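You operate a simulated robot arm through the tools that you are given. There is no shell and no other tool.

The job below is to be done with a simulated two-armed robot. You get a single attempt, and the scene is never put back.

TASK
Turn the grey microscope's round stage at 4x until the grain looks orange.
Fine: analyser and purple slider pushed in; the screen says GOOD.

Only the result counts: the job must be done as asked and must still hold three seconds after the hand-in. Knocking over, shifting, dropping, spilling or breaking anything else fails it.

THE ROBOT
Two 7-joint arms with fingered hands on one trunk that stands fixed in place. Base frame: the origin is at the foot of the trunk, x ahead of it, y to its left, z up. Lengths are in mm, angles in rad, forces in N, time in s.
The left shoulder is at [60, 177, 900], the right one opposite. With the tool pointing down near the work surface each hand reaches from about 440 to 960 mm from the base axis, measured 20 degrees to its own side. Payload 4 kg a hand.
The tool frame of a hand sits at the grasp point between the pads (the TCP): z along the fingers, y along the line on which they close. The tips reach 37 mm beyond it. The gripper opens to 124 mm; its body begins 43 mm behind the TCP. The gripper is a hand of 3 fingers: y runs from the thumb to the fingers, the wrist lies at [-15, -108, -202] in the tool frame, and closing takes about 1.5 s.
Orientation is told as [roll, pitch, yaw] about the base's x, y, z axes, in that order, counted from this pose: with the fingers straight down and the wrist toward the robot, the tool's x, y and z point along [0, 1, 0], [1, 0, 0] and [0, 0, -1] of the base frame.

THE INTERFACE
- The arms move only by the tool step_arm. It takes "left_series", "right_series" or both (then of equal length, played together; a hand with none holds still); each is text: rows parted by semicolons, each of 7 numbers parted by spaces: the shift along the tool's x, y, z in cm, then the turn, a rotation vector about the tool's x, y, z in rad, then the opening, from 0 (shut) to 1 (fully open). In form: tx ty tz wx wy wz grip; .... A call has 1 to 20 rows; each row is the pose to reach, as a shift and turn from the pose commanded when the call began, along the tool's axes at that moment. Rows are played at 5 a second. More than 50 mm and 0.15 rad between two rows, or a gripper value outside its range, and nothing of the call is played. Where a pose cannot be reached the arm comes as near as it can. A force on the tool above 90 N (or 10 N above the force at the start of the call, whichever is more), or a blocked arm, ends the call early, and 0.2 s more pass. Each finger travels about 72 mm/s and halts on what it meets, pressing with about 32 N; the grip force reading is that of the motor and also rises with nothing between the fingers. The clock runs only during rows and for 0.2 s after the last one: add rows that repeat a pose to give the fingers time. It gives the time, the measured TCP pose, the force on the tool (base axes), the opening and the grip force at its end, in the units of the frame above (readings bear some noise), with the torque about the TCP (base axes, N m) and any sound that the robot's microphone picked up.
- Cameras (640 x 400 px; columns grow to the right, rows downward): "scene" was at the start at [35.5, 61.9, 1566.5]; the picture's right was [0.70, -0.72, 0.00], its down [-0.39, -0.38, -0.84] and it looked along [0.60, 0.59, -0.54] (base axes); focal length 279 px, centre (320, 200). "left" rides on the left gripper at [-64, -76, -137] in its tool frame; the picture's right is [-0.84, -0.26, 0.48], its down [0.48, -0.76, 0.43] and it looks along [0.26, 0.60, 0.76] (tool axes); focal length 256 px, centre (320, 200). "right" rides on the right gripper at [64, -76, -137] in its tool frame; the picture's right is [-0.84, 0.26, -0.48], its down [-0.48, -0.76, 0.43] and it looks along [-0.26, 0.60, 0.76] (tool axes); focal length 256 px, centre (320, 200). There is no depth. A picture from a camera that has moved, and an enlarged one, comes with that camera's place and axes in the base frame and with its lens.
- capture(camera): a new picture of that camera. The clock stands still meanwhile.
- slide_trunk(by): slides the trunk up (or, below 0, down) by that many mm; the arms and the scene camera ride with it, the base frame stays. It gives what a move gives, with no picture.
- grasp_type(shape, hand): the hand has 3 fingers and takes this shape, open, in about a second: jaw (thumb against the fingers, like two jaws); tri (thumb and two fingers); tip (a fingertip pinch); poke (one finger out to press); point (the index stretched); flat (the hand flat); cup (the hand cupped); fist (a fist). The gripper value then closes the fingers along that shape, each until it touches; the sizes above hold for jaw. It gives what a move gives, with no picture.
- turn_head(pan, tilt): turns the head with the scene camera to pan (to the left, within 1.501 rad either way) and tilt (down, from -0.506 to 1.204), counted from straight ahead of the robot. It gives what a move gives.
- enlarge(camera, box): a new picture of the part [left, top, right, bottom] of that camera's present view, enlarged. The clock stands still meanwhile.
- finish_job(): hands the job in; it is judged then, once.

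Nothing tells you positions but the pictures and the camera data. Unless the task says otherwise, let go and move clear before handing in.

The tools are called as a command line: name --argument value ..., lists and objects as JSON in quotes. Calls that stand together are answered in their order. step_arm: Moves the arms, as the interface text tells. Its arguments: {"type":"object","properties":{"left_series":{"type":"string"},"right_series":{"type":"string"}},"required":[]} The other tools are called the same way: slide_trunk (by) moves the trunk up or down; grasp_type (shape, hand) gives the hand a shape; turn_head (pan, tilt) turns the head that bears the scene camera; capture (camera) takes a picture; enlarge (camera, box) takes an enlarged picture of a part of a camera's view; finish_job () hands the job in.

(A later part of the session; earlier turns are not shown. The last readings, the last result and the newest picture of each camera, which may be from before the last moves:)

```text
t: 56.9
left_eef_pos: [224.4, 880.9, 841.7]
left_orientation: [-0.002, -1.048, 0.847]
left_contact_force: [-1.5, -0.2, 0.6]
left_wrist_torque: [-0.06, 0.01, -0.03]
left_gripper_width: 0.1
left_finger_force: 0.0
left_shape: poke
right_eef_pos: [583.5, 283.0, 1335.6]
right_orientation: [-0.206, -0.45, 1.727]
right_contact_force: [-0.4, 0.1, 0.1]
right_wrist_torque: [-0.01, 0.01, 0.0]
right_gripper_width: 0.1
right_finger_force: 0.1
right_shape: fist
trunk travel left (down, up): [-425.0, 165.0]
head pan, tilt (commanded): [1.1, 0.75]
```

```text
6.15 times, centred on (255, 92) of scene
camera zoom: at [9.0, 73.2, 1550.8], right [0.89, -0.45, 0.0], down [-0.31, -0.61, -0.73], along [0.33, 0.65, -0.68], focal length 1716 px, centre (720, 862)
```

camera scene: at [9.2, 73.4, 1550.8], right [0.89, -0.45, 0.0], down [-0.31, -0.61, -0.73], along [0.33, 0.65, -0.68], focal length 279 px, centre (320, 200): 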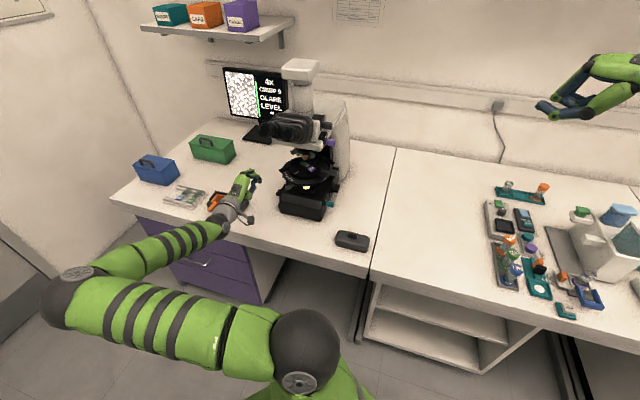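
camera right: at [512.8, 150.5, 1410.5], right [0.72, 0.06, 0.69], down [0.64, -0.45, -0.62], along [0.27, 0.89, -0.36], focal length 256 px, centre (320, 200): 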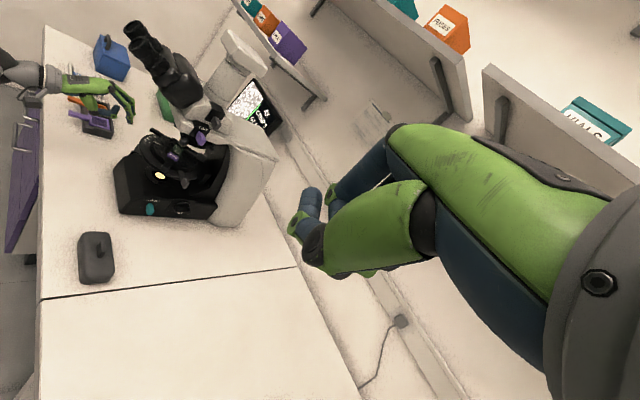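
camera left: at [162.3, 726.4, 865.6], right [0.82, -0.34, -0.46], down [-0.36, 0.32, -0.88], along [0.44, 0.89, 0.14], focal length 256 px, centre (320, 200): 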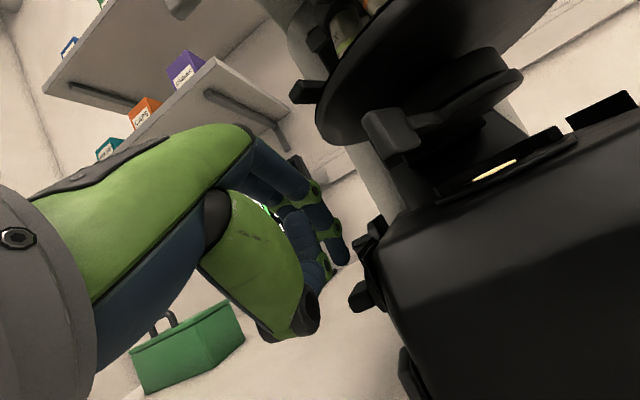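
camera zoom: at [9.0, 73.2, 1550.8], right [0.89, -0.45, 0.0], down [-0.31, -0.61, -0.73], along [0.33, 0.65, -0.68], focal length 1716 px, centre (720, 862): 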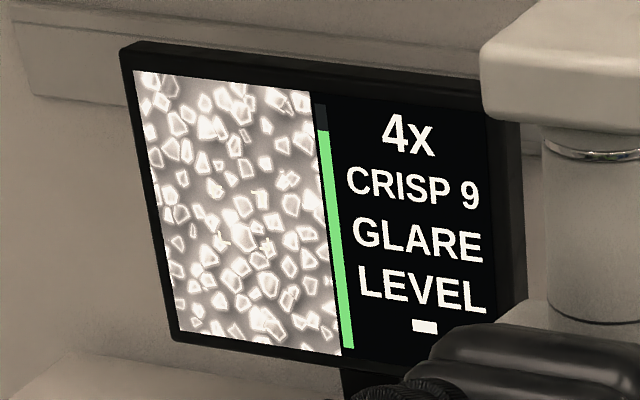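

The bar has begun to turn but the screen still reads GLARE. I'll press on another few millimetres.

step_arm --left_series "0 -0.17 0.1 0 0 0 1; 0 -0.35 0.2 0 0 0 1; 0 -0.52 0.3 0 0 0 1; 0 -0.52 0.3 0 0 0 1"

enlarge --camera "left" --box '[300, 190, 480, 330]'

enlarge --camera "scene" --box '[215, 60, 295, 125]'

enlarge --camera "scene" --box '[260, 165, 310, 205]'

```text
t: 57.9
left_eef_pos: [223.8, 878.6, 838.8]
left_orientation: [0.002, -1.052, 0.847]
left_contact_force: [-8.0, -5.3, 21.2]
left_wrist_torque: [0.03, -0.12, 0.01]
left_gripper_width: 0.0
left_finger_force: 0.1
left_shape: poke
right_eef_pos: [583.4, 280.8, 1336.8]
right_orientation: [-0.209, -0.451, 1.726]
right_contact_force: [-0.1, -0.2, -0.1]
right_wrist_torque: [-0.04, -0.04, -0.03]
right_gripper_width: 0.0
right_finger_force: 0.0
right_shape: fist
trunk travel left (down, up): [-425.0, 165.0]
head pan, tilt (commanded): [1.1, 0.75]
```

```text
2.86 times, centred on (390, 260) of left
camera zoom: at [167.8, 720.3, 841.0], right [0.82, -0.34, -0.46], down [-0.36, 0.32, -0.88], along [0.44, 0.89, 0.14], focal length 731 px, centre (120, 29)
```

zoom: 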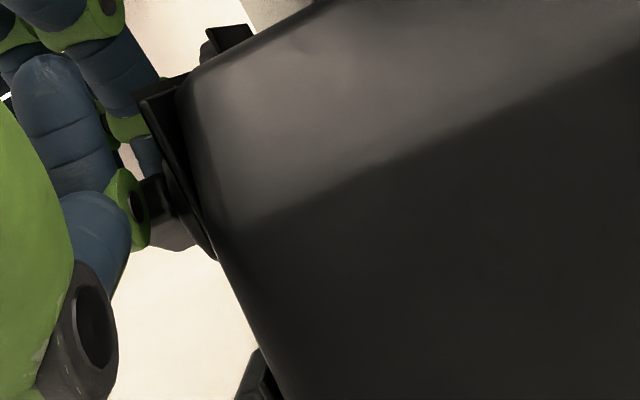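

```text
6.15 times, centred on (255, 92) of scene
camera zoom: at [7.9, 70.8, 1551.1], right [0.89, -0.45, 0.0], down [-0.31, -0.61, -0.73], along [0.33, 0.65, -0.68], focal length 1716 px, centre (720, 862)
```

zoom: 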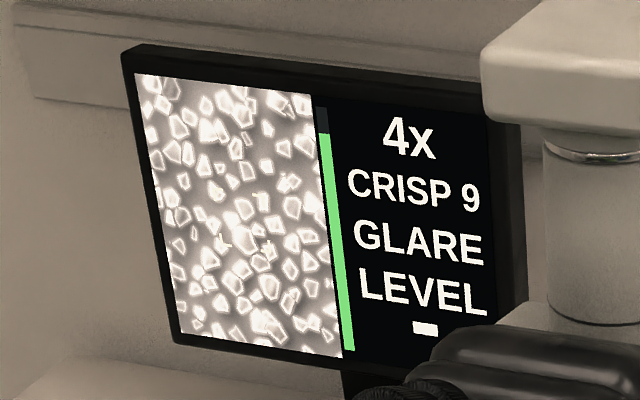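

```text
10.00 times, centred on (285, 185) of scene
camera zoom: at [7.9, 70.8, 1551.1], right [0.89, -0.45, 0.0], down [-0.31, -0.61, -0.73], along [0.33, 0.65, -0.68], focal length 2788 px, centre (670, 350)
```

zoom: 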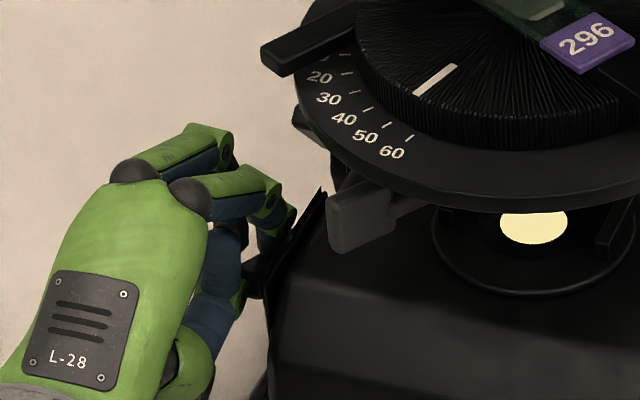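

The force has climbed to about 21 N without a change, so I'll stop pressing, lift off and look at the dial.

step_arm --left_series "0 0.52 -0.3 0 0 0 1; 0 1.3 -0.75 0 0 0 1; 0 2.6 -1.5 0 0 0 1; 2 2.6 -2.5 0 0 0 1; 4 2.6 -5 0 0 0 1; 6.5 2.6 -8 0 0 0 1; 9 2.6 -11 0 0 0 1; 9 2.6 -11 0 0 0 1"

capture --camera "left"

enlarge --camera "scene" --box '[260, 165, 310, 205]'

```text
t: 59.6
left_eef_pos: [101.4, 879.2, 915.2]
left_orientation: [0.0, -1.047, 0.847]
left_contact_force: [-0.2, 0.5, 0.0]
left_wrist_torque: [0.0, 0.02, -0.02]
left_gripper_width: 0.0
left_finger_force: 0.0
left_shape: poke
right_eef_pos: [584.3, 283.2, 1333.7]
right_orientation: [-0.205, -0.451, 1.726]
right_contact_force: [-0.1, 0.0, -0.9]
right_wrist_torque: [0.02, -0.01, 0.02]
right_gripper_width: 0.4
right_finger_force: 0.1
right_shape: fist
trunk travel left (down, up): [-425.0, 165.0]
head pan, tilt (commanded): [1.1, 0.75]
```

```text
taken
camera left: at [45.8, 719.8, 917.3], right [0.82, -0.34, -0.46], down [-0.36, 0.32, -0.88], along [0.44, 0.89, 0.14], focal length 256 px, centre (320, 200)
```

left: 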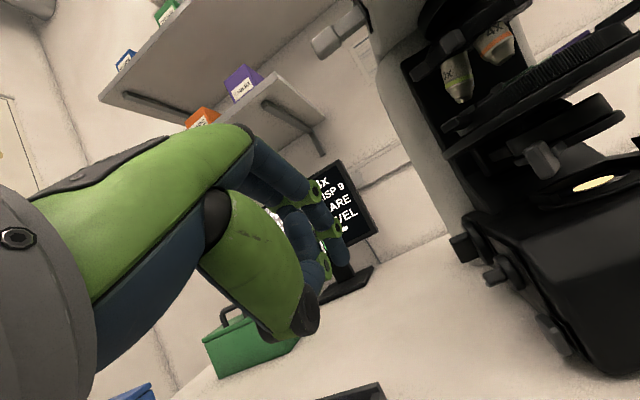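

```text
10.00 times, centred on (285, 185) of scene
camera zoom: at [9.2, 73.5, 1550.8], right [0.89, -0.45, 0.0], down [-0.31, -0.61, -0.73], along [0.33, 0.65, -0.68], focal length 2788 px, centre (670, 350)
```

zoom: 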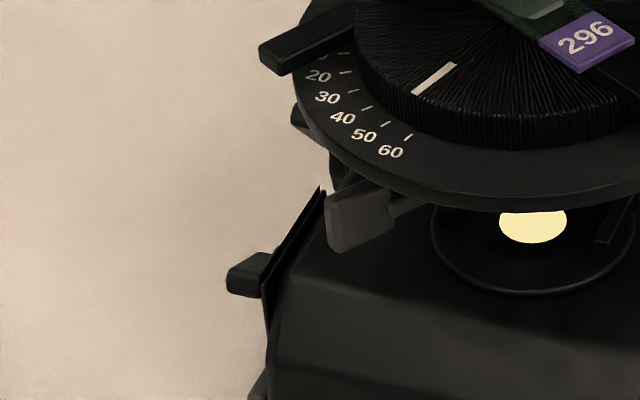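

enlarge --camera "left" --box '[440, 210, 580, 330]'

enlarge --camera "left" --box '[465, 240, 535, 300]'

enlarge --camera "scene" --box '[270, 180, 300, 200]'

```text
3.33 times, centred on (510, 270) of left
camera zoom: at [45.8, 719.8, 917.3], right [0.82, -0.34, -0.46], down [-0.36, 0.32, -0.88], along [0.44, 0.89, 0.14], focal length 853 px, centre (-313, -33)
```

zoom: 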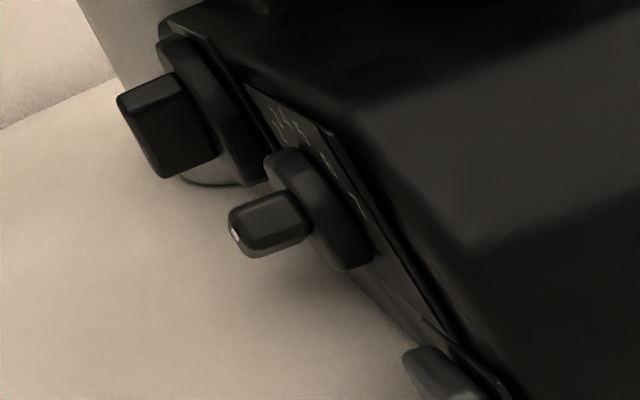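

```text
6.67 times, centred on (500, 270) of left
camera zoom: at [45.8, 719.8, 917.3], right [0.82, -0.34, -0.46], down [-0.36, 0.32, -0.88], along [0.44, 0.89, 0.14], focal length 1707 px, centre (-880, -267)
```

zoom: 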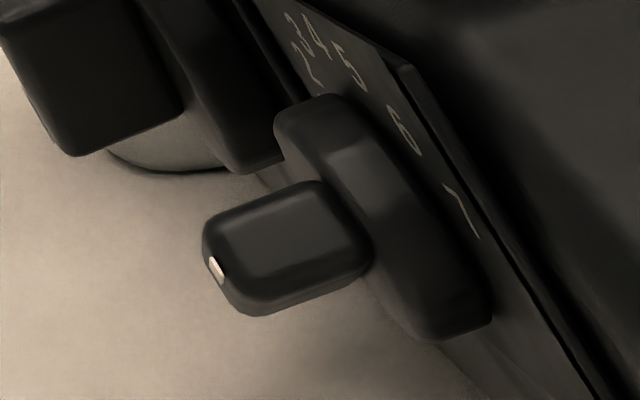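

```text
16.00 times, centred on (285, 190) of scene
camera zoom: at [9.2, 73.5, 1550.8], right [0.89, -0.45, 0.0], down [-0.31, -0.61, -0.73], along [0.33, 0.65, -0.68], focal length 4462 px, centre (880, 360)
```

zoom: 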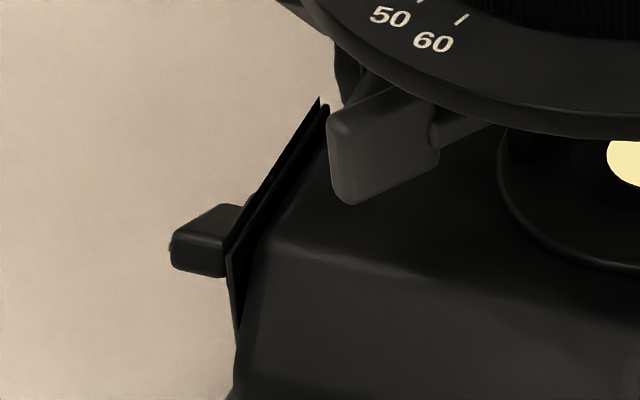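

I'll yaw the hand and move it so its camera faces the dial more squarely.

step_arm --left_series "0 0.3 2.1 0 -0.104 0.06 1; 0 0.6 4.2 0 -0.208 0.12 1; 0 0.9 6.4 0 -0.312 0.18 1; 0 1.2 8.5 0 -0.416 0.24 1; 0 1.54 10.66 0 -0.52 0.3 1; 0 1.54 10.66 0 -0.52 0.3 1"

capture --camera "left"

```text
t: 61.0
left_eef_pos: [168.6, 950.8, 872.8]
left_orientation: [-0.004, -1.048, 0.245]
left_contact_force: [0.1, -0.9, 0.0]
left_wrist_torque: [0.01, -0.01, -0.01]
left_gripper_width: 0.1
left_finger_force: 0.1
left_shape: poke
right_eef_pos: [582.8, 283.2, 1336.6]
right_orientation: [-0.206, -0.45, 1.726]
right_contact_force: [0.6, -0.4, -0.7]
right_wrist_torque: [0.03, 0.0, -0.04]
right_gripper_width: 0.1
right_finger_force: 0.0
right_shape: fist
trunk travel left (down, up): [-425.0, 165.0]
head pan, tilt (commanded): [1.1, 0.75]
```

```text
taken
camera left: at [32.1, 852.4, 875.9], right [0.48, -0.74, -0.46], down [-0.12, 0.47, -0.88], along [0.87, 0.48, 0.14], focal length 256 px, centre (320, 200)
```

left: 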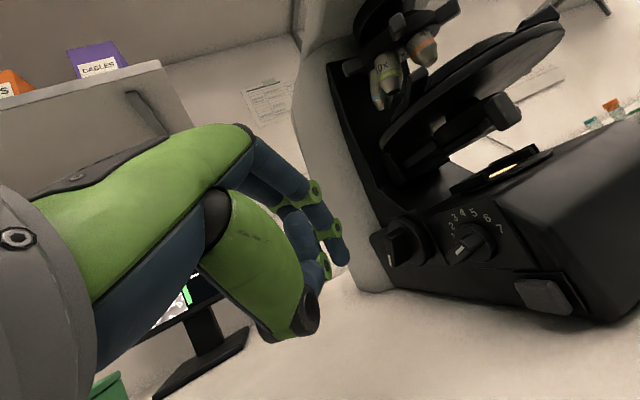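

enlarge --camera "left" --box '[420, 190, 530, 280]'

enlarge --camera "left" --box '[360, 200, 450, 280]'

enlarge --camera "left" --box '[500, 250, 600, 330]'

```text
4.44 times, centred on (475, 235) of left
camera zoom: at [32.1, 852.4, 875.9], right [0.48, -0.74, -0.46], down [-0.12, 0.47, -0.88], along [0.87, 0.48, 0.14], focal length 1138 px, centre (-369, 44)
```

zoom: 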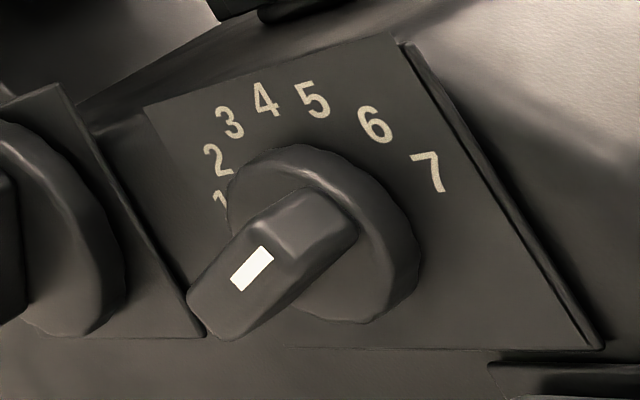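

```text
5.00 times, centred on (405, 240) of left
camera zoom: at [32.1, 852.4, 875.9], right [0.48, -0.74, -0.46], down [-0.12, 0.47, -0.88], along [0.87, 0.48, 0.14], focal length 1280 px, centre (-105, 0)
```

zoom: 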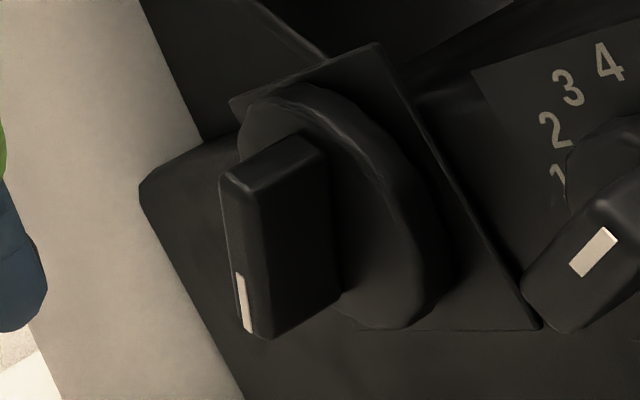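

```text
5.00 times, centred on (550, 290) of left
camera zoom: at [32.1, 852.4, 875.9], right [0.48, -0.74, -0.46], down [-0.12, 0.47, -0.88], along [0.87, 0.48, 0.14], focal length 1280 px, centre (-830, -250)
```

zoom: 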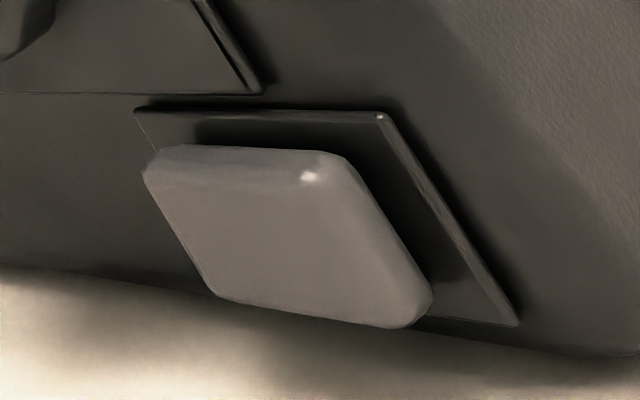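

Very clear now: the dial did turn, from about 7.5 to about 6.5 (bar's front end is raised ~30°), and it stays there. I'll return and press its rear end again, a little further back so it doesn't wedge.

step_arm --left_series "-1.1 0.1 -0.5 0 0.104 -0.06 1; -2.2 0.2 -1 0 0.208 -0.12 1; -3.3 0.3 -1.5 0 0.312 -0.18 1; -4.4 0.4 -2 0 0.416 -0.24 1; -5.56 0.5 -2.57 0 0.52 -0.3 1; -5.56 0.5 -2.57 0 0.52 -0.3 1"

step_arm --left_series "-1.8 -0.2 1.5 0 0 0 1; -3.6 -0.4 3 0 0 0 1; -5.4 -0.6 4.57 0 0 0 1; -5.4 -0.6 4.57 0 0 0 1"

enlarge --camera "left" --box '[300, 190, 480, 330]'

```text
t: 62.5
left_eef_pos: [163.3, 893.7, 889.8]
left_orientation: [-0.005, -1.048, 0.847]
left_contact_force: [0.1, 0.2, -0.1]
left_wrist_torque: [-0.01, -0.02, 0.01]
left_gripper_width: 0.1
left_finger_force: 0.0
left_shape: poke
right_eef_pos: [584.1, 283.5, 1335.5]
right_orientation: [-0.204, -0.449, 1.728]
right_contact_force: [-0.2, -0.6, 0.7]
right_wrist_torque: [-0.01, -0.03, 0.01]
right_gripper_width: 0.2
right_finger_force: 0.0
right_shape: fist
trunk travel left (down, up): [-425.0, 165.0]
head pan, tilt (commanded): [1.1, 0.75]
```

```text
t: 63.5
left_eef_pos: [227.2, 887.3, 861.7]
left_orientation: [-0.003, -1.046, 0.847]
left_contact_force: [-0.6, -0.1, 0.2]
left_wrist_torque: [-0.01, 0.03, 0.01]
left_gripper_width: 0.0
left_finger_force: 0.1
left_shape: poke
right_eef_pos: [584.2, 283.7, 1334.7]
right_orientation: [-0.205, -0.45, 1.726]
right_contact_force: [0.2, -0.4, -0.4]
right_wrist_torque: [-0.04, 0.01, -0.01]
right_gripper_width: 0.0
right_finger_force: 0.0
right_shape: fist
trunk travel left (down, up): [-425.0, 165.0]
head pan, tilt (commanded): [1.1, 0.75]
```

```text
2.86 times, centred on (390, 260) of left
camera zoom: at [171.6, 728.2, 864.5], right [0.82, -0.34, -0.46], down [-0.36, 0.32, -0.88], along [0.44, 0.89, 0.14], focal length 731 px, centre (120, 29)
```

zoom: 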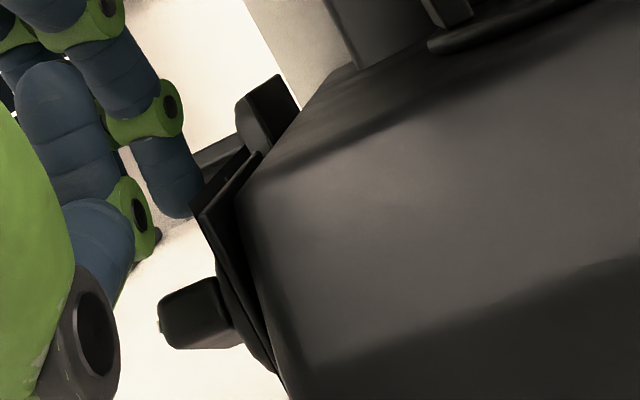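

Positioned above the rear end. Lowering about 21 mm with a slight forward correction.

step_arm --left_series "0 -0.6 0.1 0 0 0 1; 0 -1.1 0.35 0 0 0 1; 0 -1.6 0.6 0 0 0 1; 0 -1.97 0.79 0 0 0 1; 0 -1.97 0.79 0 0 0 1"

enlarge --camera "scene" --box '[215, 60, 295, 125]'

enlarge --camera "left" --box '[300, 190, 480, 330]'

```text
t: 64.7
left_eef_pos: [224.3, 882.4, 843.9]
left_orientation: [0.0, -1.051, 0.847]
left_contact_force: [-12.4, -11.3, 13.6]
left_wrist_torque: [-0.21, 0.18, -0.07]
left_gripper_width: 0.2
left_finger_force: 0.0
left_shape: poke
right_eef_pos: [582.6, 281.0, 1335.7]
right_orientation: [-0.208, -0.452, 1.727]
right_contact_force: [0.8, 0.1, -0.3]
right_wrist_torque: [0.01, -0.03, 0.0]
right_gripper_width: 0.0
right_finger_force: 0.0
right_shape: fist
trunk travel left (down, up): [-425.0, 165.0]
head pan, tilt (commanded): [1.1, 0.75]
```

```text
6.15 times, centred on (255, 92) of scene
camera zoom: at [7.6, 70.9, 1551.0], right [0.89, -0.45, 0.0], down [-0.31, -0.61, -0.73], along [0.33, 0.65, -0.68], focal length 1716 px, centre (720, 862)
```

zoom: 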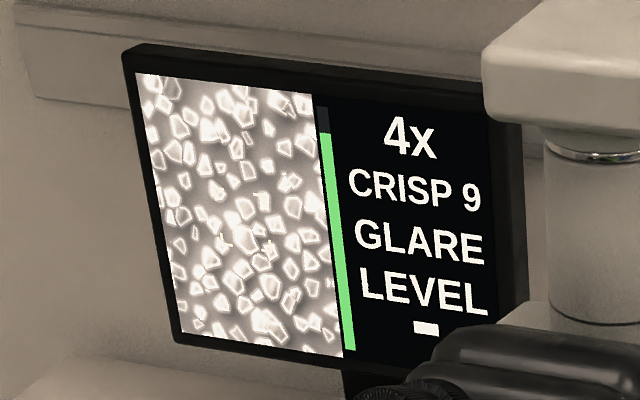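

```text
2.86 times, centred on (390, 260) of left
camera zoom: at [168.5, 723.0, 846.0], right [0.82, -0.34, -0.46], down [-0.36, 0.32, -0.88], along [0.44, 0.89, 0.14], focal length 731 px, centre (120, 29)
```

zoom: 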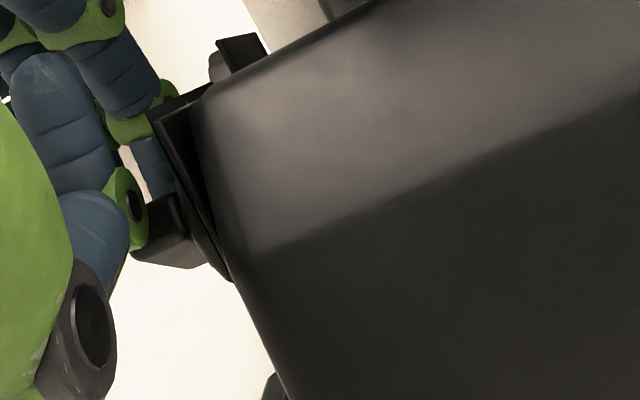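

The torque reading shows that the thumb is touching the bar's raised front end and blocking it. I'll lift off, retreat, stand the hand vertical and switch to the single stretched index finger (point shape).

step_arm --left_series "0 1.3 -0.75 0 0 0 1; 0 2.6 -1.5 0 0 0 1; 3 3.46 -2 0 0 0 1; 6 3.7 -5.6 0 0 0 1; 8.4 4.8 -9.7 0 0 0 1; 8.4 5.9 -13.8 0 0 0 1; 8.4 7.75 -16.6 0.1 0 0 1; 8.4 7.75 -16.6 0.25 0 0 1; 8.4 7.75 -16.6 0.4 0 0 1; 8.4 7.75 -16.6 0.55 0 0 1; 8.4 7.75 -16.6 0.7 0 0 1; 8.4 7.75 -16.6 0.85 0 0 1; 8.4 7.75 -16.6 1 0 0 1; 8.4 7.75 -16.6 1.047 0 0 1; 8.4 7.75 -16.6 1.047 0 0 1"

grasp_type --shape "point" --hand "left"

capture --camera "left"

capture --camera "scene"

capture --camera "right"

```text
t: 67.8
left_eef_pos: [92.5, 861.0, 990.7]
left_orientation: [-0.002, 0.002, 0.846]
left_contact_force: [0.1, 0.2, 0.1]
left_wrist_torque: [0.01, 0.0, 0.01]
left_gripper_width: 0.0
left_finger_force: 0.0
left_shape: poke
right_eef_pos: [582.9, 283.3, 1336.5]
right_orientation: [-0.204, -0.451, 1.727]
right_contact_force: [0.0, 0.8, 0.6]
right_wrist_torque: [-0.01, 0.03, 0.01]
right_gripper_width: 0.0
right_finger_force: 0.0
right_shape: fist
trunk travel left (down, up): [-425.0, 165.0]
head pan, tilt (commanded): [1.1, 0.75]
```

```text
t: 68.8
left_eef_pos: [91.5, 860.2, 992.1]
left_orientation: [0.001, -0.002, 0.847]
left_contact_force: [-0.5, 0.1, -0.1]
left_wrist_torque: [0.01, -0.01, -0.05]
left_gripper_width: 118.0
left_finger_force: 0.1
left_shape: point
right_eef_pos: [584.0, 281.1, 1334.2]
right_orientation: [-0.206, -0.451, 1.727]
right_contact_force: [-0.4, -0.8, 0.5]
right_wrist_torque: [-0.03, -0.01, 0.01]
right_gripper_width: 0.0
right_finger_force: 0.0
right_shape: fist
trunk travel left (down, up): [-425.0, 165.0]
head pan, tilt (commanded): [1.1, 0.75]
```

```text
taken
camera left: at [89.7, 761.6, 1128.4], right [0.46, -0.75, -0.48], down [-0.87, -0.25, -0.43], along [0.21, 0.62, -0.76], focal length 256 px, centre (320, 200)
```

left: 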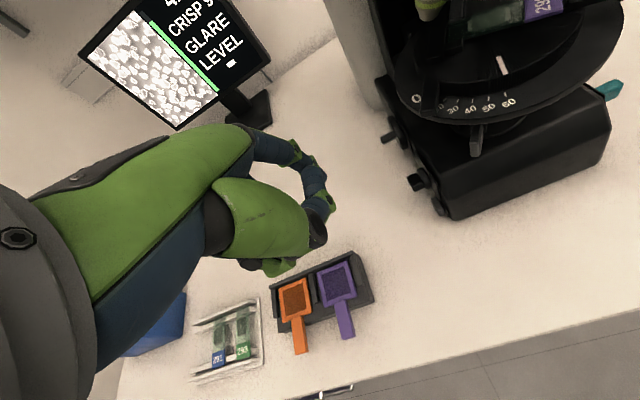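

```text
taken
camera scene: at [9.2, 73.4, 1550.8], right [0.89, -0.45, 0.0], down [-0.31, -0.61, -0.73], along [0.33, 0.65, -0.68], focal length 279 px, centre (320, 200)
```

scene: 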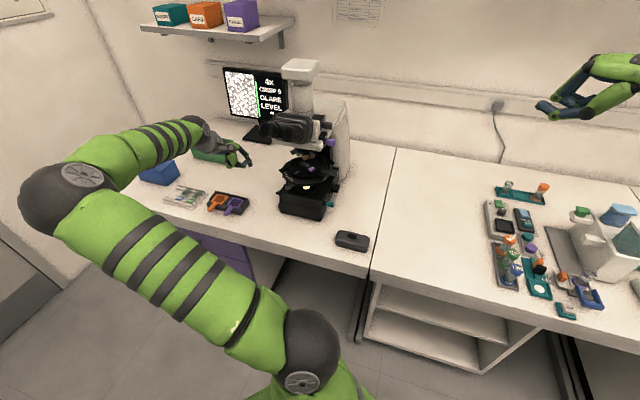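

```text
taken
camera right: at [512.8, 150.5, 1410.5], right [0.72, 0.06, 0.69], down [0.64, -0.45, -0.62], along [0.27, 0.89, -0.36], focal length 256 px, centre (320, 200)
```

right: 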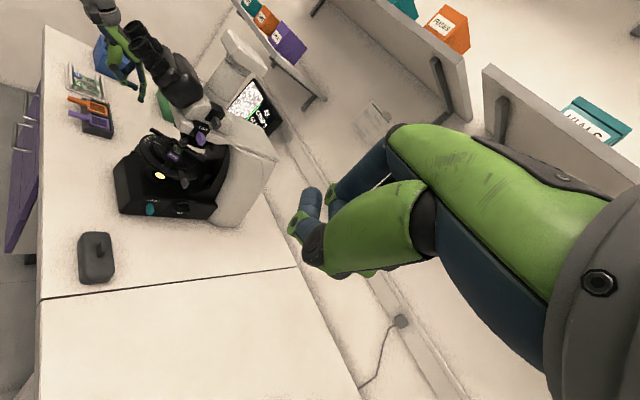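

The left hand is now vertical in the point shape, out to the left. I'll zoom in to see where the stretched index tip is.

enlarge --camera "scene" --box '[180, 110, 270, 180]'

enlarge --camera "right" --box '[80, 0, 180, 110]'

enlarge --camera "left" --box '[200, 100, 380, 290]'

enlarge --camera "left" --box '[370, 100, 490, 230]'

```text
5.71 times, centred on (225, 145) of scene
camera zoom: at [9.2, 73.4, 1550.8], right [0.89, -0.45, 0.0], down [-0.31, -0.61, -0.73], along [0.33, 0.65, -0.68], focal length 1593 px, centre (863, 514)
```

zoom: 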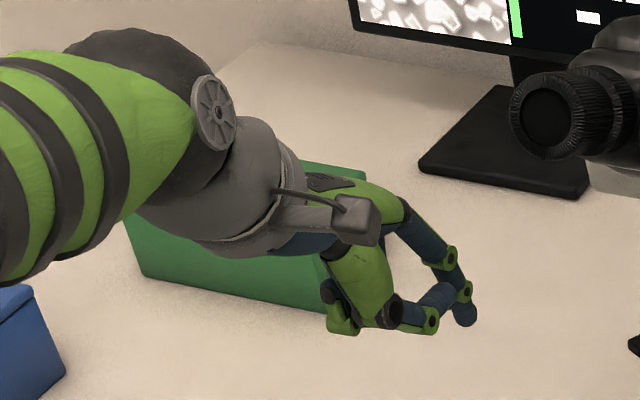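

```text
3.64 times, centred on (130, 55) of right
camera zoom: at [512.8, 150.5, 1410.5], right [0.72, 0.06, 0.69], down [0.64, -0.45, -0.62], along [0.27, 0.89, -0.36], focal length 931 px, centre (1011, 727)
```

zoom: 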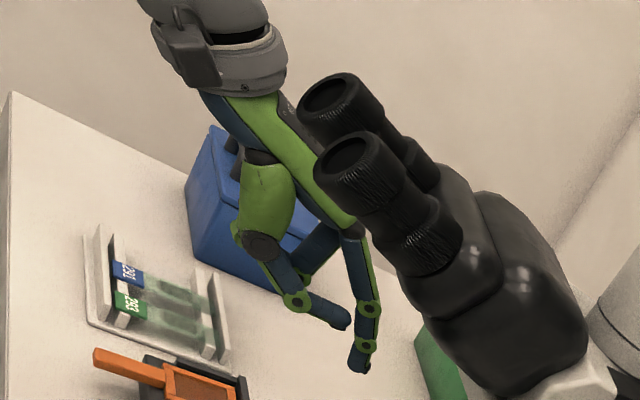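

```text
2.11 times, centred on (290, 195) of left
camera zoom: at [89.7, 761.6, 1128.4], right [0.46, -0.75, -0.48], down [-0.87, -0.25, -0.43], along [0.21, 0.62, -0.76], focal length 539 px, centre (383, 210)
```

zoom: 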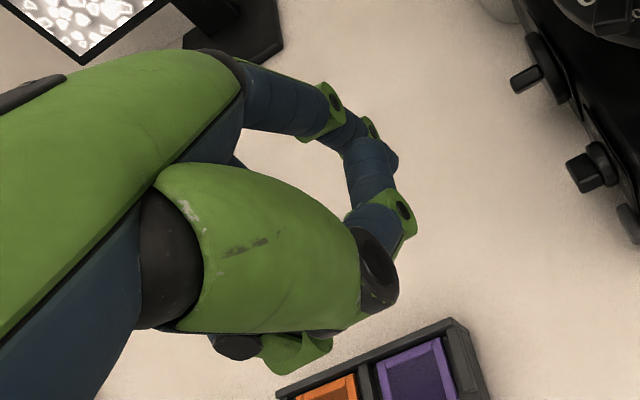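

```text
3.08 times, centred on (430, 165) of left
camera zoom: at [89.7, 761.6, 1128.4], right [0.46, -0.75, -0.48], down [-0.87, -0.25, -0.43], along [0.21, 0.62, -0.76], focal length 788 px, centre (-18, 308)
```

zoom: 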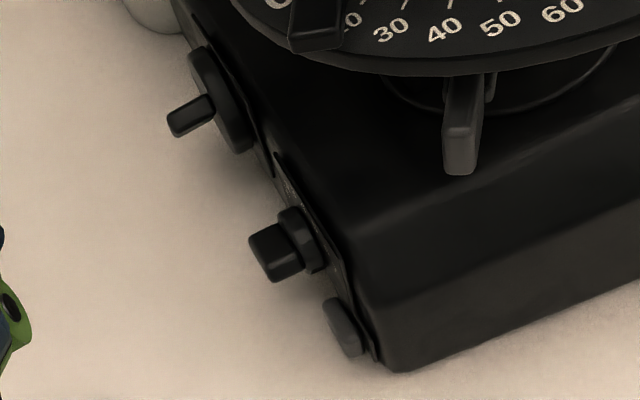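

The index tip hangs about 31 mm below the TCP and 79 mm forward of it, with the thumb well above, so it can press the rear end cleanly. I'll move it above the dial bar's rear end, leaning the hand outward.

step_arm --left_series "-1 0.8 2.5 0 -0.07 0 1; -2.2 1.8 5 0 -0.14 0 1; -3.8 3 7.5 0 -0.21 0 1; -5.6 4.2 9.5 0 -0.28 0 1; -7.27 5.2 10.8 0 -0.35 0 1; -7.27 5.2 10.8 0 -0.35 0 1"

enlarge --camera "scene" --box '[240, 140, 320, 210]'

capture --camera "left"

enlarge --camera "right" --box '[90, 60, 190, 170]'

```text
t: 70.2
left_eef_pos: [180.5, 850.9, 883.4]
left_orientation: [-0.351, 0.001, 0.846]
left_contact_force: [0.4, 0.3, 0.3]
left_wrist_torque: [-0.03, 0.0, 0.01]
left_gripper_width: 117.9
left_finger_force: 0.1
left_shape: point
right_eef_pos: [584.6, 283.6, 1335.1]
right_orientation: [-0.206, -0.449, 1.728]
right_contact_force: [0.3, 0.2, 0.2]
right_wrist_torque: [0.0, 0.01, 0.04]
right_gripper_width: 0.0
right_finger_force: 0.0
right_shape: fist
trunk travel left (down, up): [-425.0, 165.0]
head pan, tilt (commanded): [1.1, 0.75]
```

```text
5.71 times, centred on (280, 175) of scene
camera zoom: at [9.2, 73.4, 1550.8], right [0.89, -0.45, 0.0], down [-0.31, -0.61, -0.73], along [0.33, 0.65, -0.68], focal length 1593 px, centre (549, 343)
```

zoom: 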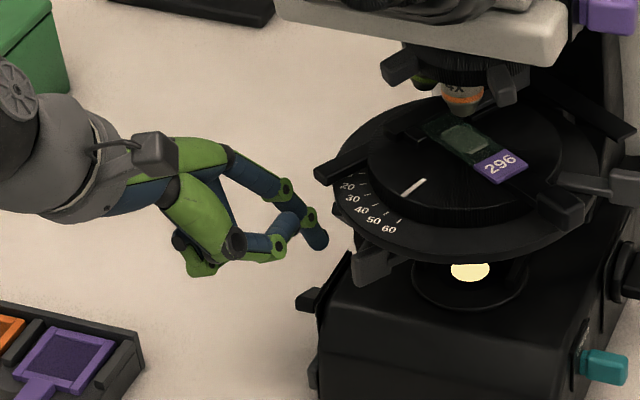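

```text
taken
camera left: at [139.3, 786.0, 1033.8], right [0.54, -0.82, -0.17], down [-0.73, -0.37, -0.57], along [0.41, 0.43, -0.8], focal length 256 px, centre (320, 200)
```

left: 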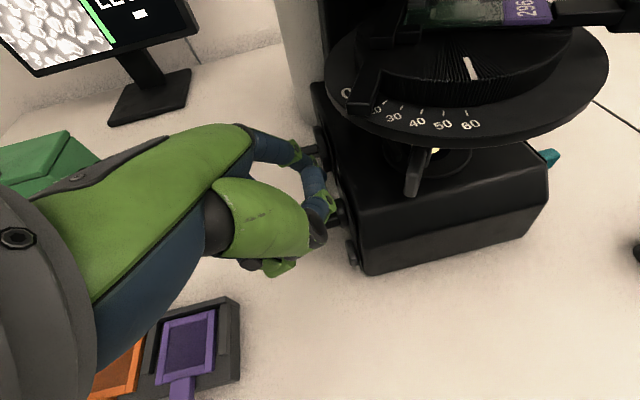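

```text
3.64 times, centred on (140, 115) of right
camera zoom: at [512.9, 150.4, 1410.5], right [0.72, 0.06, 0.69], down [0.64, -0.45, -0.62], along [0.27, 0.89, -0.36], focal length 931 px, centre (974, 509)
```

zoom: 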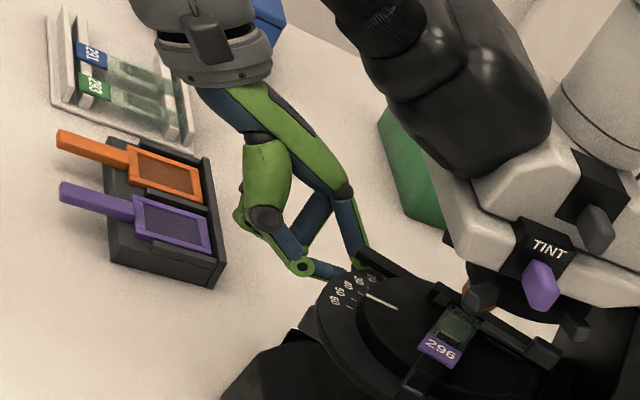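

The index tip is over the bar's rear end, about 38 mm above it. Lowering to near contact first.

step_arm --left_series "0.34 0 0.94 0 0 0 1; 0.69 0 1.88 0 0 0 1; 1.03 0 2.82 0 0 0 1; 1.2 0 3.29 0 0 0 1; 1.2 0 3.29 0 0 0 1"

enlarge --camera "scene" --box '[260, 165, 310, 205]'

enlarge --camera "left" --box '[270, 110, 390, 270]'

```text
t: 71.3
left_eef_pos: [181.9, 850.5, 848.3]
left_orientation: [-0.351, 0.001, 0.847]
left_contact_force: [0.5, -0.2, 0.8]
left_wrist_torque: [0.06, -0.01, 0.01]
left_gripper_width: 0.2
left_finger_force: 0.0
left_shape: point
right_eef_pos: [582.8, 282.7, 1334.9]
right_orientation: [-0.206, -0.45, 1.726]
right_contact_force: [-0.1, 0.1, -0.3]
right_wrist_torque: [0.0, 0.02, 0.01]
right_gripper_width: 0.0
right_finger_force: 0.1
right_shape: fist
trunk travel left (down, up): [-425.0, 165.0]
head pan, tilt (commanded): [1.1, 0.75]
```

```text
10.00 times, centred on (285, 185) of scene
camera zoom: at [9.2, 73.4, 1550.8], right [0.89, -0.45, 0.0], down [-0.31, -0.61, -0.73], along [0.33, 0.65, -0.68], focal length 2788 px, centre (670, 350)
```

zoom: 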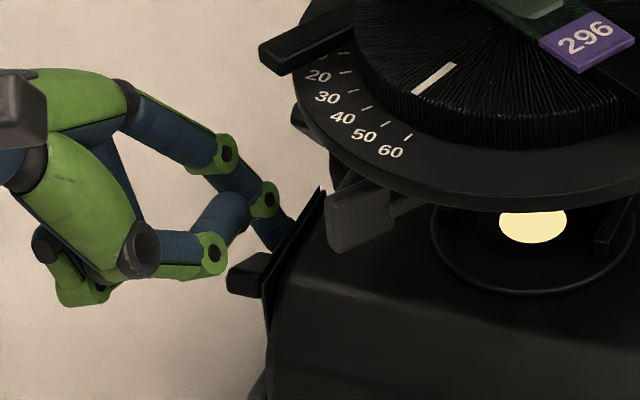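

```text
2.50 times, centred on (330, 190) of left
camera zoom: at [141.3, 786.0, 998.4], right [0.54, -0.82, -0.17], down [-0.73, -0.37, -0.57], along [0.41, 0.43, -0.8], focal length 640 px, centre (295, 225)
```

zoom: 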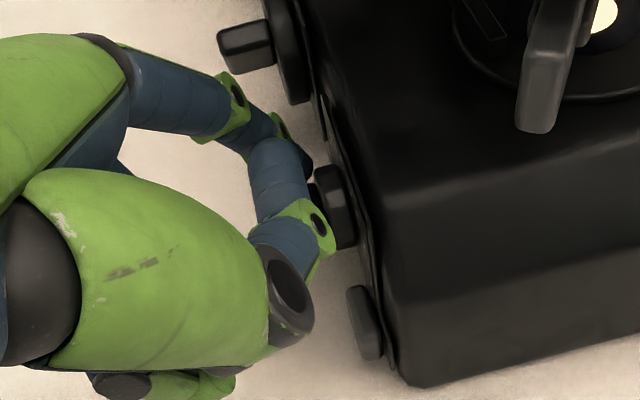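

Near contact now (tip ≈ z 824). Pressing down in small steps.

step_arm --left_series "0.07 0 0.19 0 0 0 1; 0.14 0 0.38 0 0 0 1; 0.21 0 0.56 0 0 0 1; 0.21 0 0.56 0 0 0 1"

enlarge --camera "scene" --box '[215, 60, 295, 125]'

enlarge --camera "scene" --box '[260, 165, 310, 205]'

enlarge --camera "left" --box '[270, 110, 390, 270]'

```text
t: 72.3
left_eef_pos: [181.5, 851.9, 842.6]
left_orientation: [-0.349, 0.0, 0.847]
left_contact_force: [0.7, 1.0, 1.3]
left_wrist_torque: [0.12, -0.13, 0.04]
left_gripper_width: 0.0
left_finger_force: 0.1
left_shape: point
right_eef_pos: [584.1, 283.0, 1335.4]
right_orientation: [-0.206, -0.451, 1.724]
right_contact_force: [0.5, -0.4, 0.5]
right_wrist_torque: [-0.05, 0.01, -0.02]
right_gripper_width: 0.0
right_finger_force: 0.1
right_shape: fist
trunk travel left (down, up): [-425.0, 165.0]
head pan, tilt (commanded): [1.1, 0.75]
```

```text
6.15 times, centred on (255, 92) of scene
camera zoom: at [9.3, 73.4, 1550.8], right [0.89, -0.45, 0.0], down [-0.31, -0.61, -0.73], along [0.33, 0.65, -0.68], focal length 1716 px, centre (720, 862)
```

zoom: 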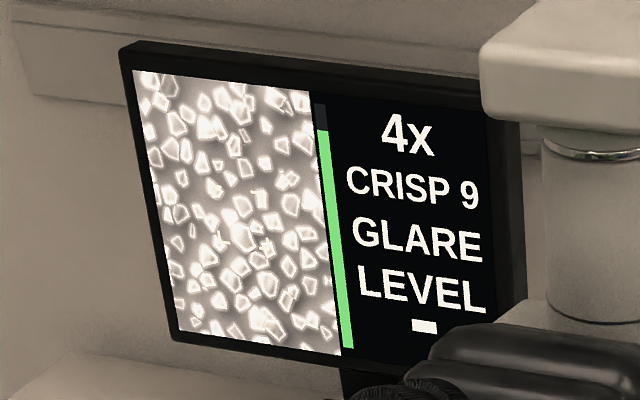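

```text
10.00 times, centred on (285, 185) of scene
camera zoom: at [9.3, 73.4, 1550.8], right [0.89, -0.45, 0.0], down [-0.31, -0.61, -0.73], along [0.33, 0.65, -0.68], focal length 2788 px, centre (670, 350)
```

zoom: 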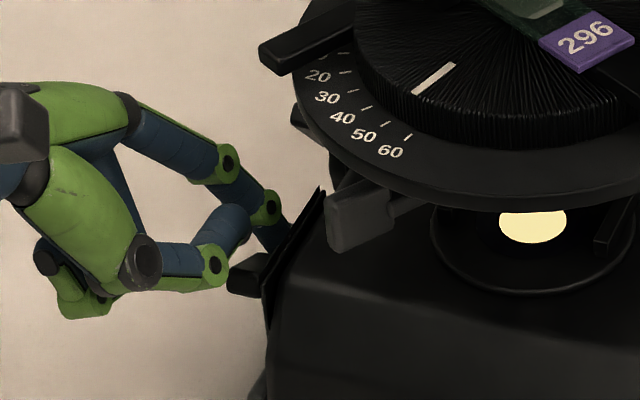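

```text
2.50 times, centred on (330, 190) of left
camera zoom: at [141.1, 786.0, 992.5], right [0.54, -0.82, -0.17], down [-0.73, -0.37, -0.57], along [0.41, 0.43, -0.8], focal length 640 px, centre (295, 225)
```

zoom: 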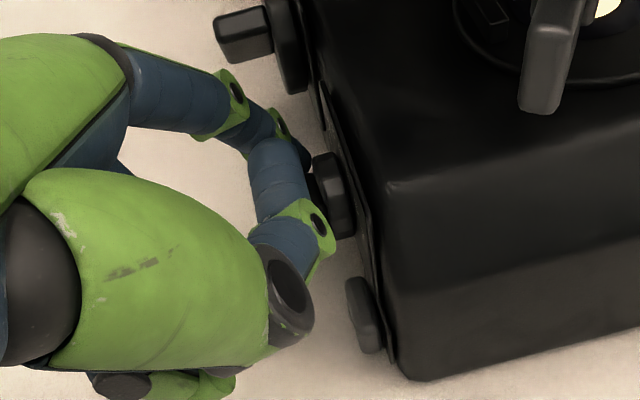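

Light contact is registering. I'll keep pressing a few more millimetres.

step_arm --left_series "0.07 0 0.19 0 0 0 1; 0.14 0 0.38 0 0 0 1; 0.21 0 0.56 0 0 0 1; 0.21 0 0.56 0 0 0 1"

enlarge --camera "scene" --box '[215, 60, 295, 125]'

enlarge --camera "scene" --box '[260, 165, 310, 205]'

enlarge --camera "left" --box '[270, 110, 390, 270]'

```text
t: 73.3
left_eef_pos: [182.2, 851.2, 835.1]
left_orientation: [-0.351, -0.001, 0.846]
left_contact_force: [0.8, 1.0, 2.6]
left_wrist_torque: [0.08, -0.15, 0.02]
left_gripper_width: 0.3
left_finger_force: 0.0
left_shape: point
right_eef_pos: [583.9, 283.8, 1335.0]
right_orientation: [-0.206, -0.449, 1.727]
right_contact_force: [0.2, -1.1, -0.6]
right_wrist_torque: [0.03, -0.01, 0.02]
right_gripper_width: 0.0
right_finger_force: 0.1
right_shape: fist
trunk travel left (down, up): [-425.0, 165.0]
head pan, tilt (commanded): [1.1, 0.75]
```

```text
6.15 times, centred on (255, 92) of scene
camera zoom: at [9.3, 73.3, 1550.8], right [0.89, -0.45, 0.0], down [-0.31, -0.61, -0.73], along [0.33, 0.65, -0.68], focal length 1716 px, centre (720, 862)
```

zoom: 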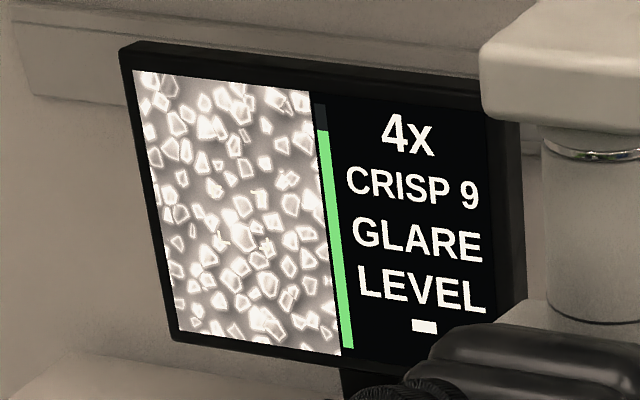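

```text
10.00 times, centred on (285, 185) of scene
camera zoom: at [9.3, 73.3, 1550.8], right [0.89, -0.45, 0.0], down [-0.31, -0.61, -0.73], along [0.33, 0.65, -0.68], focal length 2788 px, centre (670, 350)
```

zoom: 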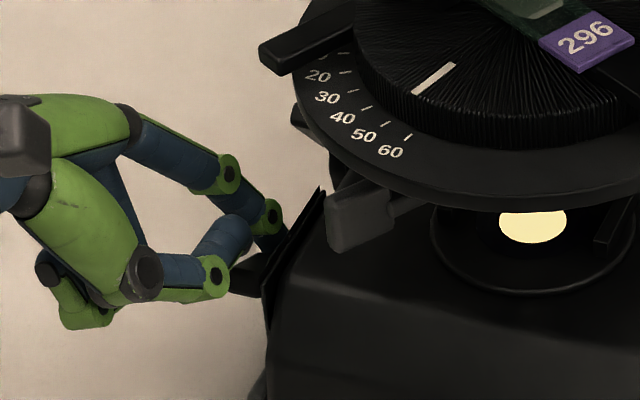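

```text
2.50 times, centred on (330, 190) of left
camera zoom: at [141.0, 786.6, 986.6], right [0.54, -0.82, -0.17], down [-0.73, -0.37, -0.57], along [0.41, 0.43, -0.8], focal length 640 px, centre (295, 225)
```

zoom: 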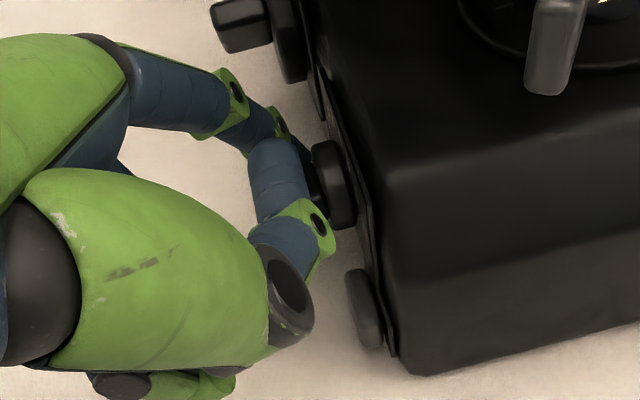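

Only ~3 N, so the bar should have moved or the tip slipped past its end. I'll lift and back off to look.

step_arm --left_series "-0.34 0 -0.94 0 0 0 1; -1.03 0 -2.82 0 0 0 1; 0.5 0 -4.5 0 0 0 1; 3.5 -2 -6 0 0 0 1; 6.5 -4 -7 0 0 0 1; 6.5 -4 -7 0 0 0 1"

capture --camera "left"

enlarge --camera "scene" --box '[260, 165, 310, 205]'

```text
t: 74.8
left_eef_pos: [92.0, 879.0, 880.3]
left_orientation: [-0.349, 0.0, 0.846]
left_contact_force: [0.0, 0.0, 1.4]
left_wrist_torque: [0.0, -0.01, -0.02]
left_gripper_width: 0.2
left_finger_force: 0.1
left_shape: point
right_eef_pos: [584.3, 282.7, 1335.1]
right_orientation: [-0.206, -0.452, 1.726]
right_contact_force: [0.2, -0.3, 0.6]
right_wrist_torque: [-0.04, 0.03, 0.01]
right_gripper_width: 0.1
right_finger_force: 0.0
right_shape: fist
trunk travel left (down, up): [-425.0, 165.0]
head pan, tilt (commanded): [1.1, 0.75]
```

```text
taken
camera left: at [50.4, 812.9, 1031.0], right [0.54, -0.82, -0.17], down [-0.73, -0.37, -0.57], along [0.41, 0.43, -0.8], focal length 256 px, centre (320, 200)
```

left: 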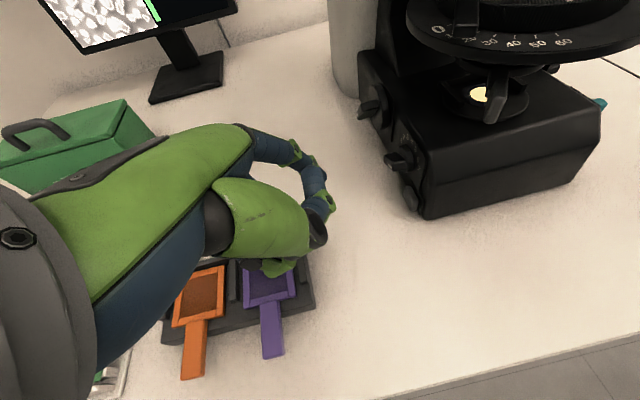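

```text
10.00 times, centred on (285, 185) of scene
camera zoom: at [9.3, 73.4, 1550.8], right [0.89, -0.45, 0.0], down [-0.31, -0.61, -0.73], along [0.33, 0.65, -0.68], focal length 2788 px, centre (670, 350)
```

zoom: 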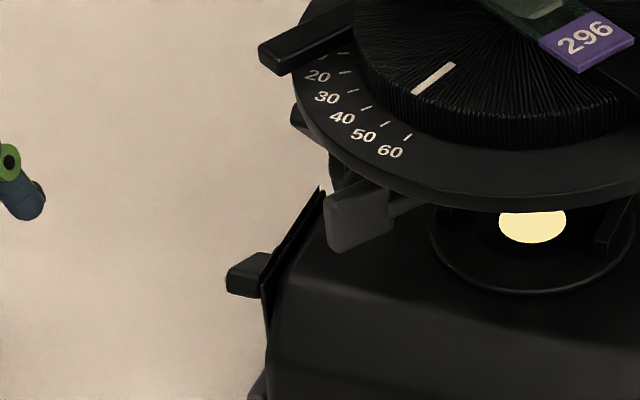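

enlarge --camera "left" --box '[355, 110, 445, 210]'

enlarge --camera "scene" --box '[215, 60, 295, 125]'

```text
4.00 times, centred on (400, 160) of left
camera zoom: at [50.4, 812.9, 1031.0], right [0.54, -0.82, -0.17], down [-0.73, -0.37, -0.57], along [0.41, 0.43, -0.8], focal length 1024 px, centre (0, 360)
```

zoom: 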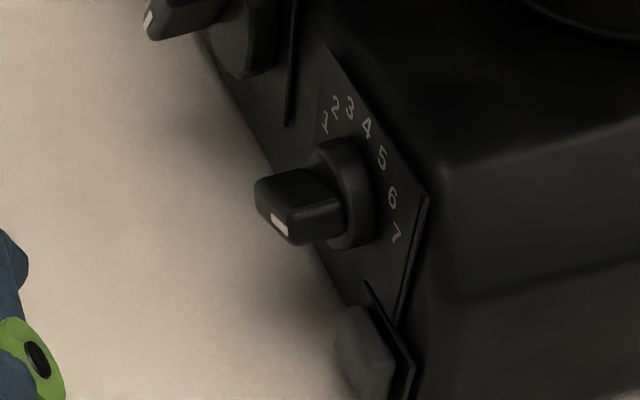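

```text
6.15 times, centred on (255, 92) of scene
camera zoom: at [9.3, 73.4, 1550.8], right [0.89, -0.45, 0.0], down [-0.31, -0.61, -0.73], along [0.33, 0.65, -0.68], focal length 1716 px, centre (720, 862)
```

zoom: 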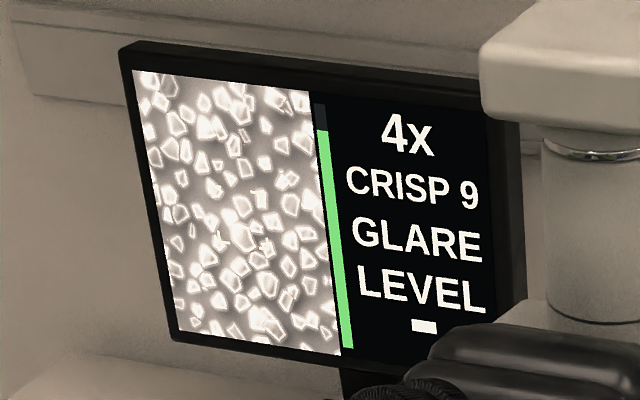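

enlarge --camera "left" --box '[385, 140, 425, 175]'

enlarge --camera "scene" --box '[272, 183, 296, 200]'

```text
11.43 times, centred on (405, 158) of left
camera zoom: at [50.4, 812.9, 1031.0], right [0.54, -0.82, -0.17], down [-0.73, -0.37, -0.57], along [0.41, 0.43, -0.8], focal length 2926 px, centre (-651, 686)
```

zoom: 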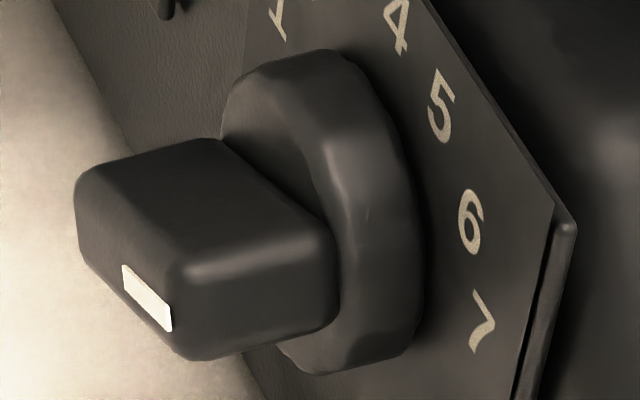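

```text
16.00 times, centred on (284, 192) of scene
camera zoom: at [9.3, 73.4, 1550.8], right [0.89, -0.45, 0.0], down [-0.31, -0.61, -0.73], along [0.33, 0.65, -0.68], focal length 4462 px, centre (896, 336)
```

zoom: 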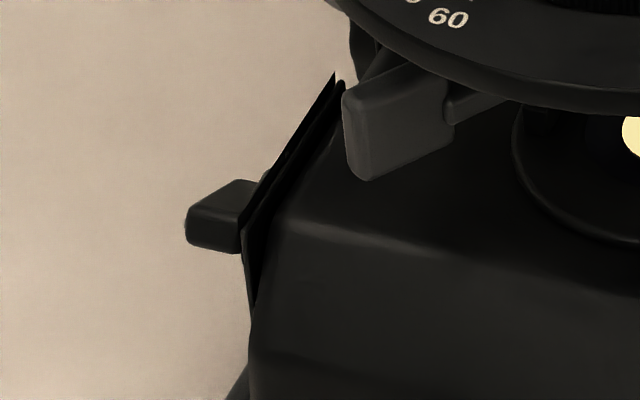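

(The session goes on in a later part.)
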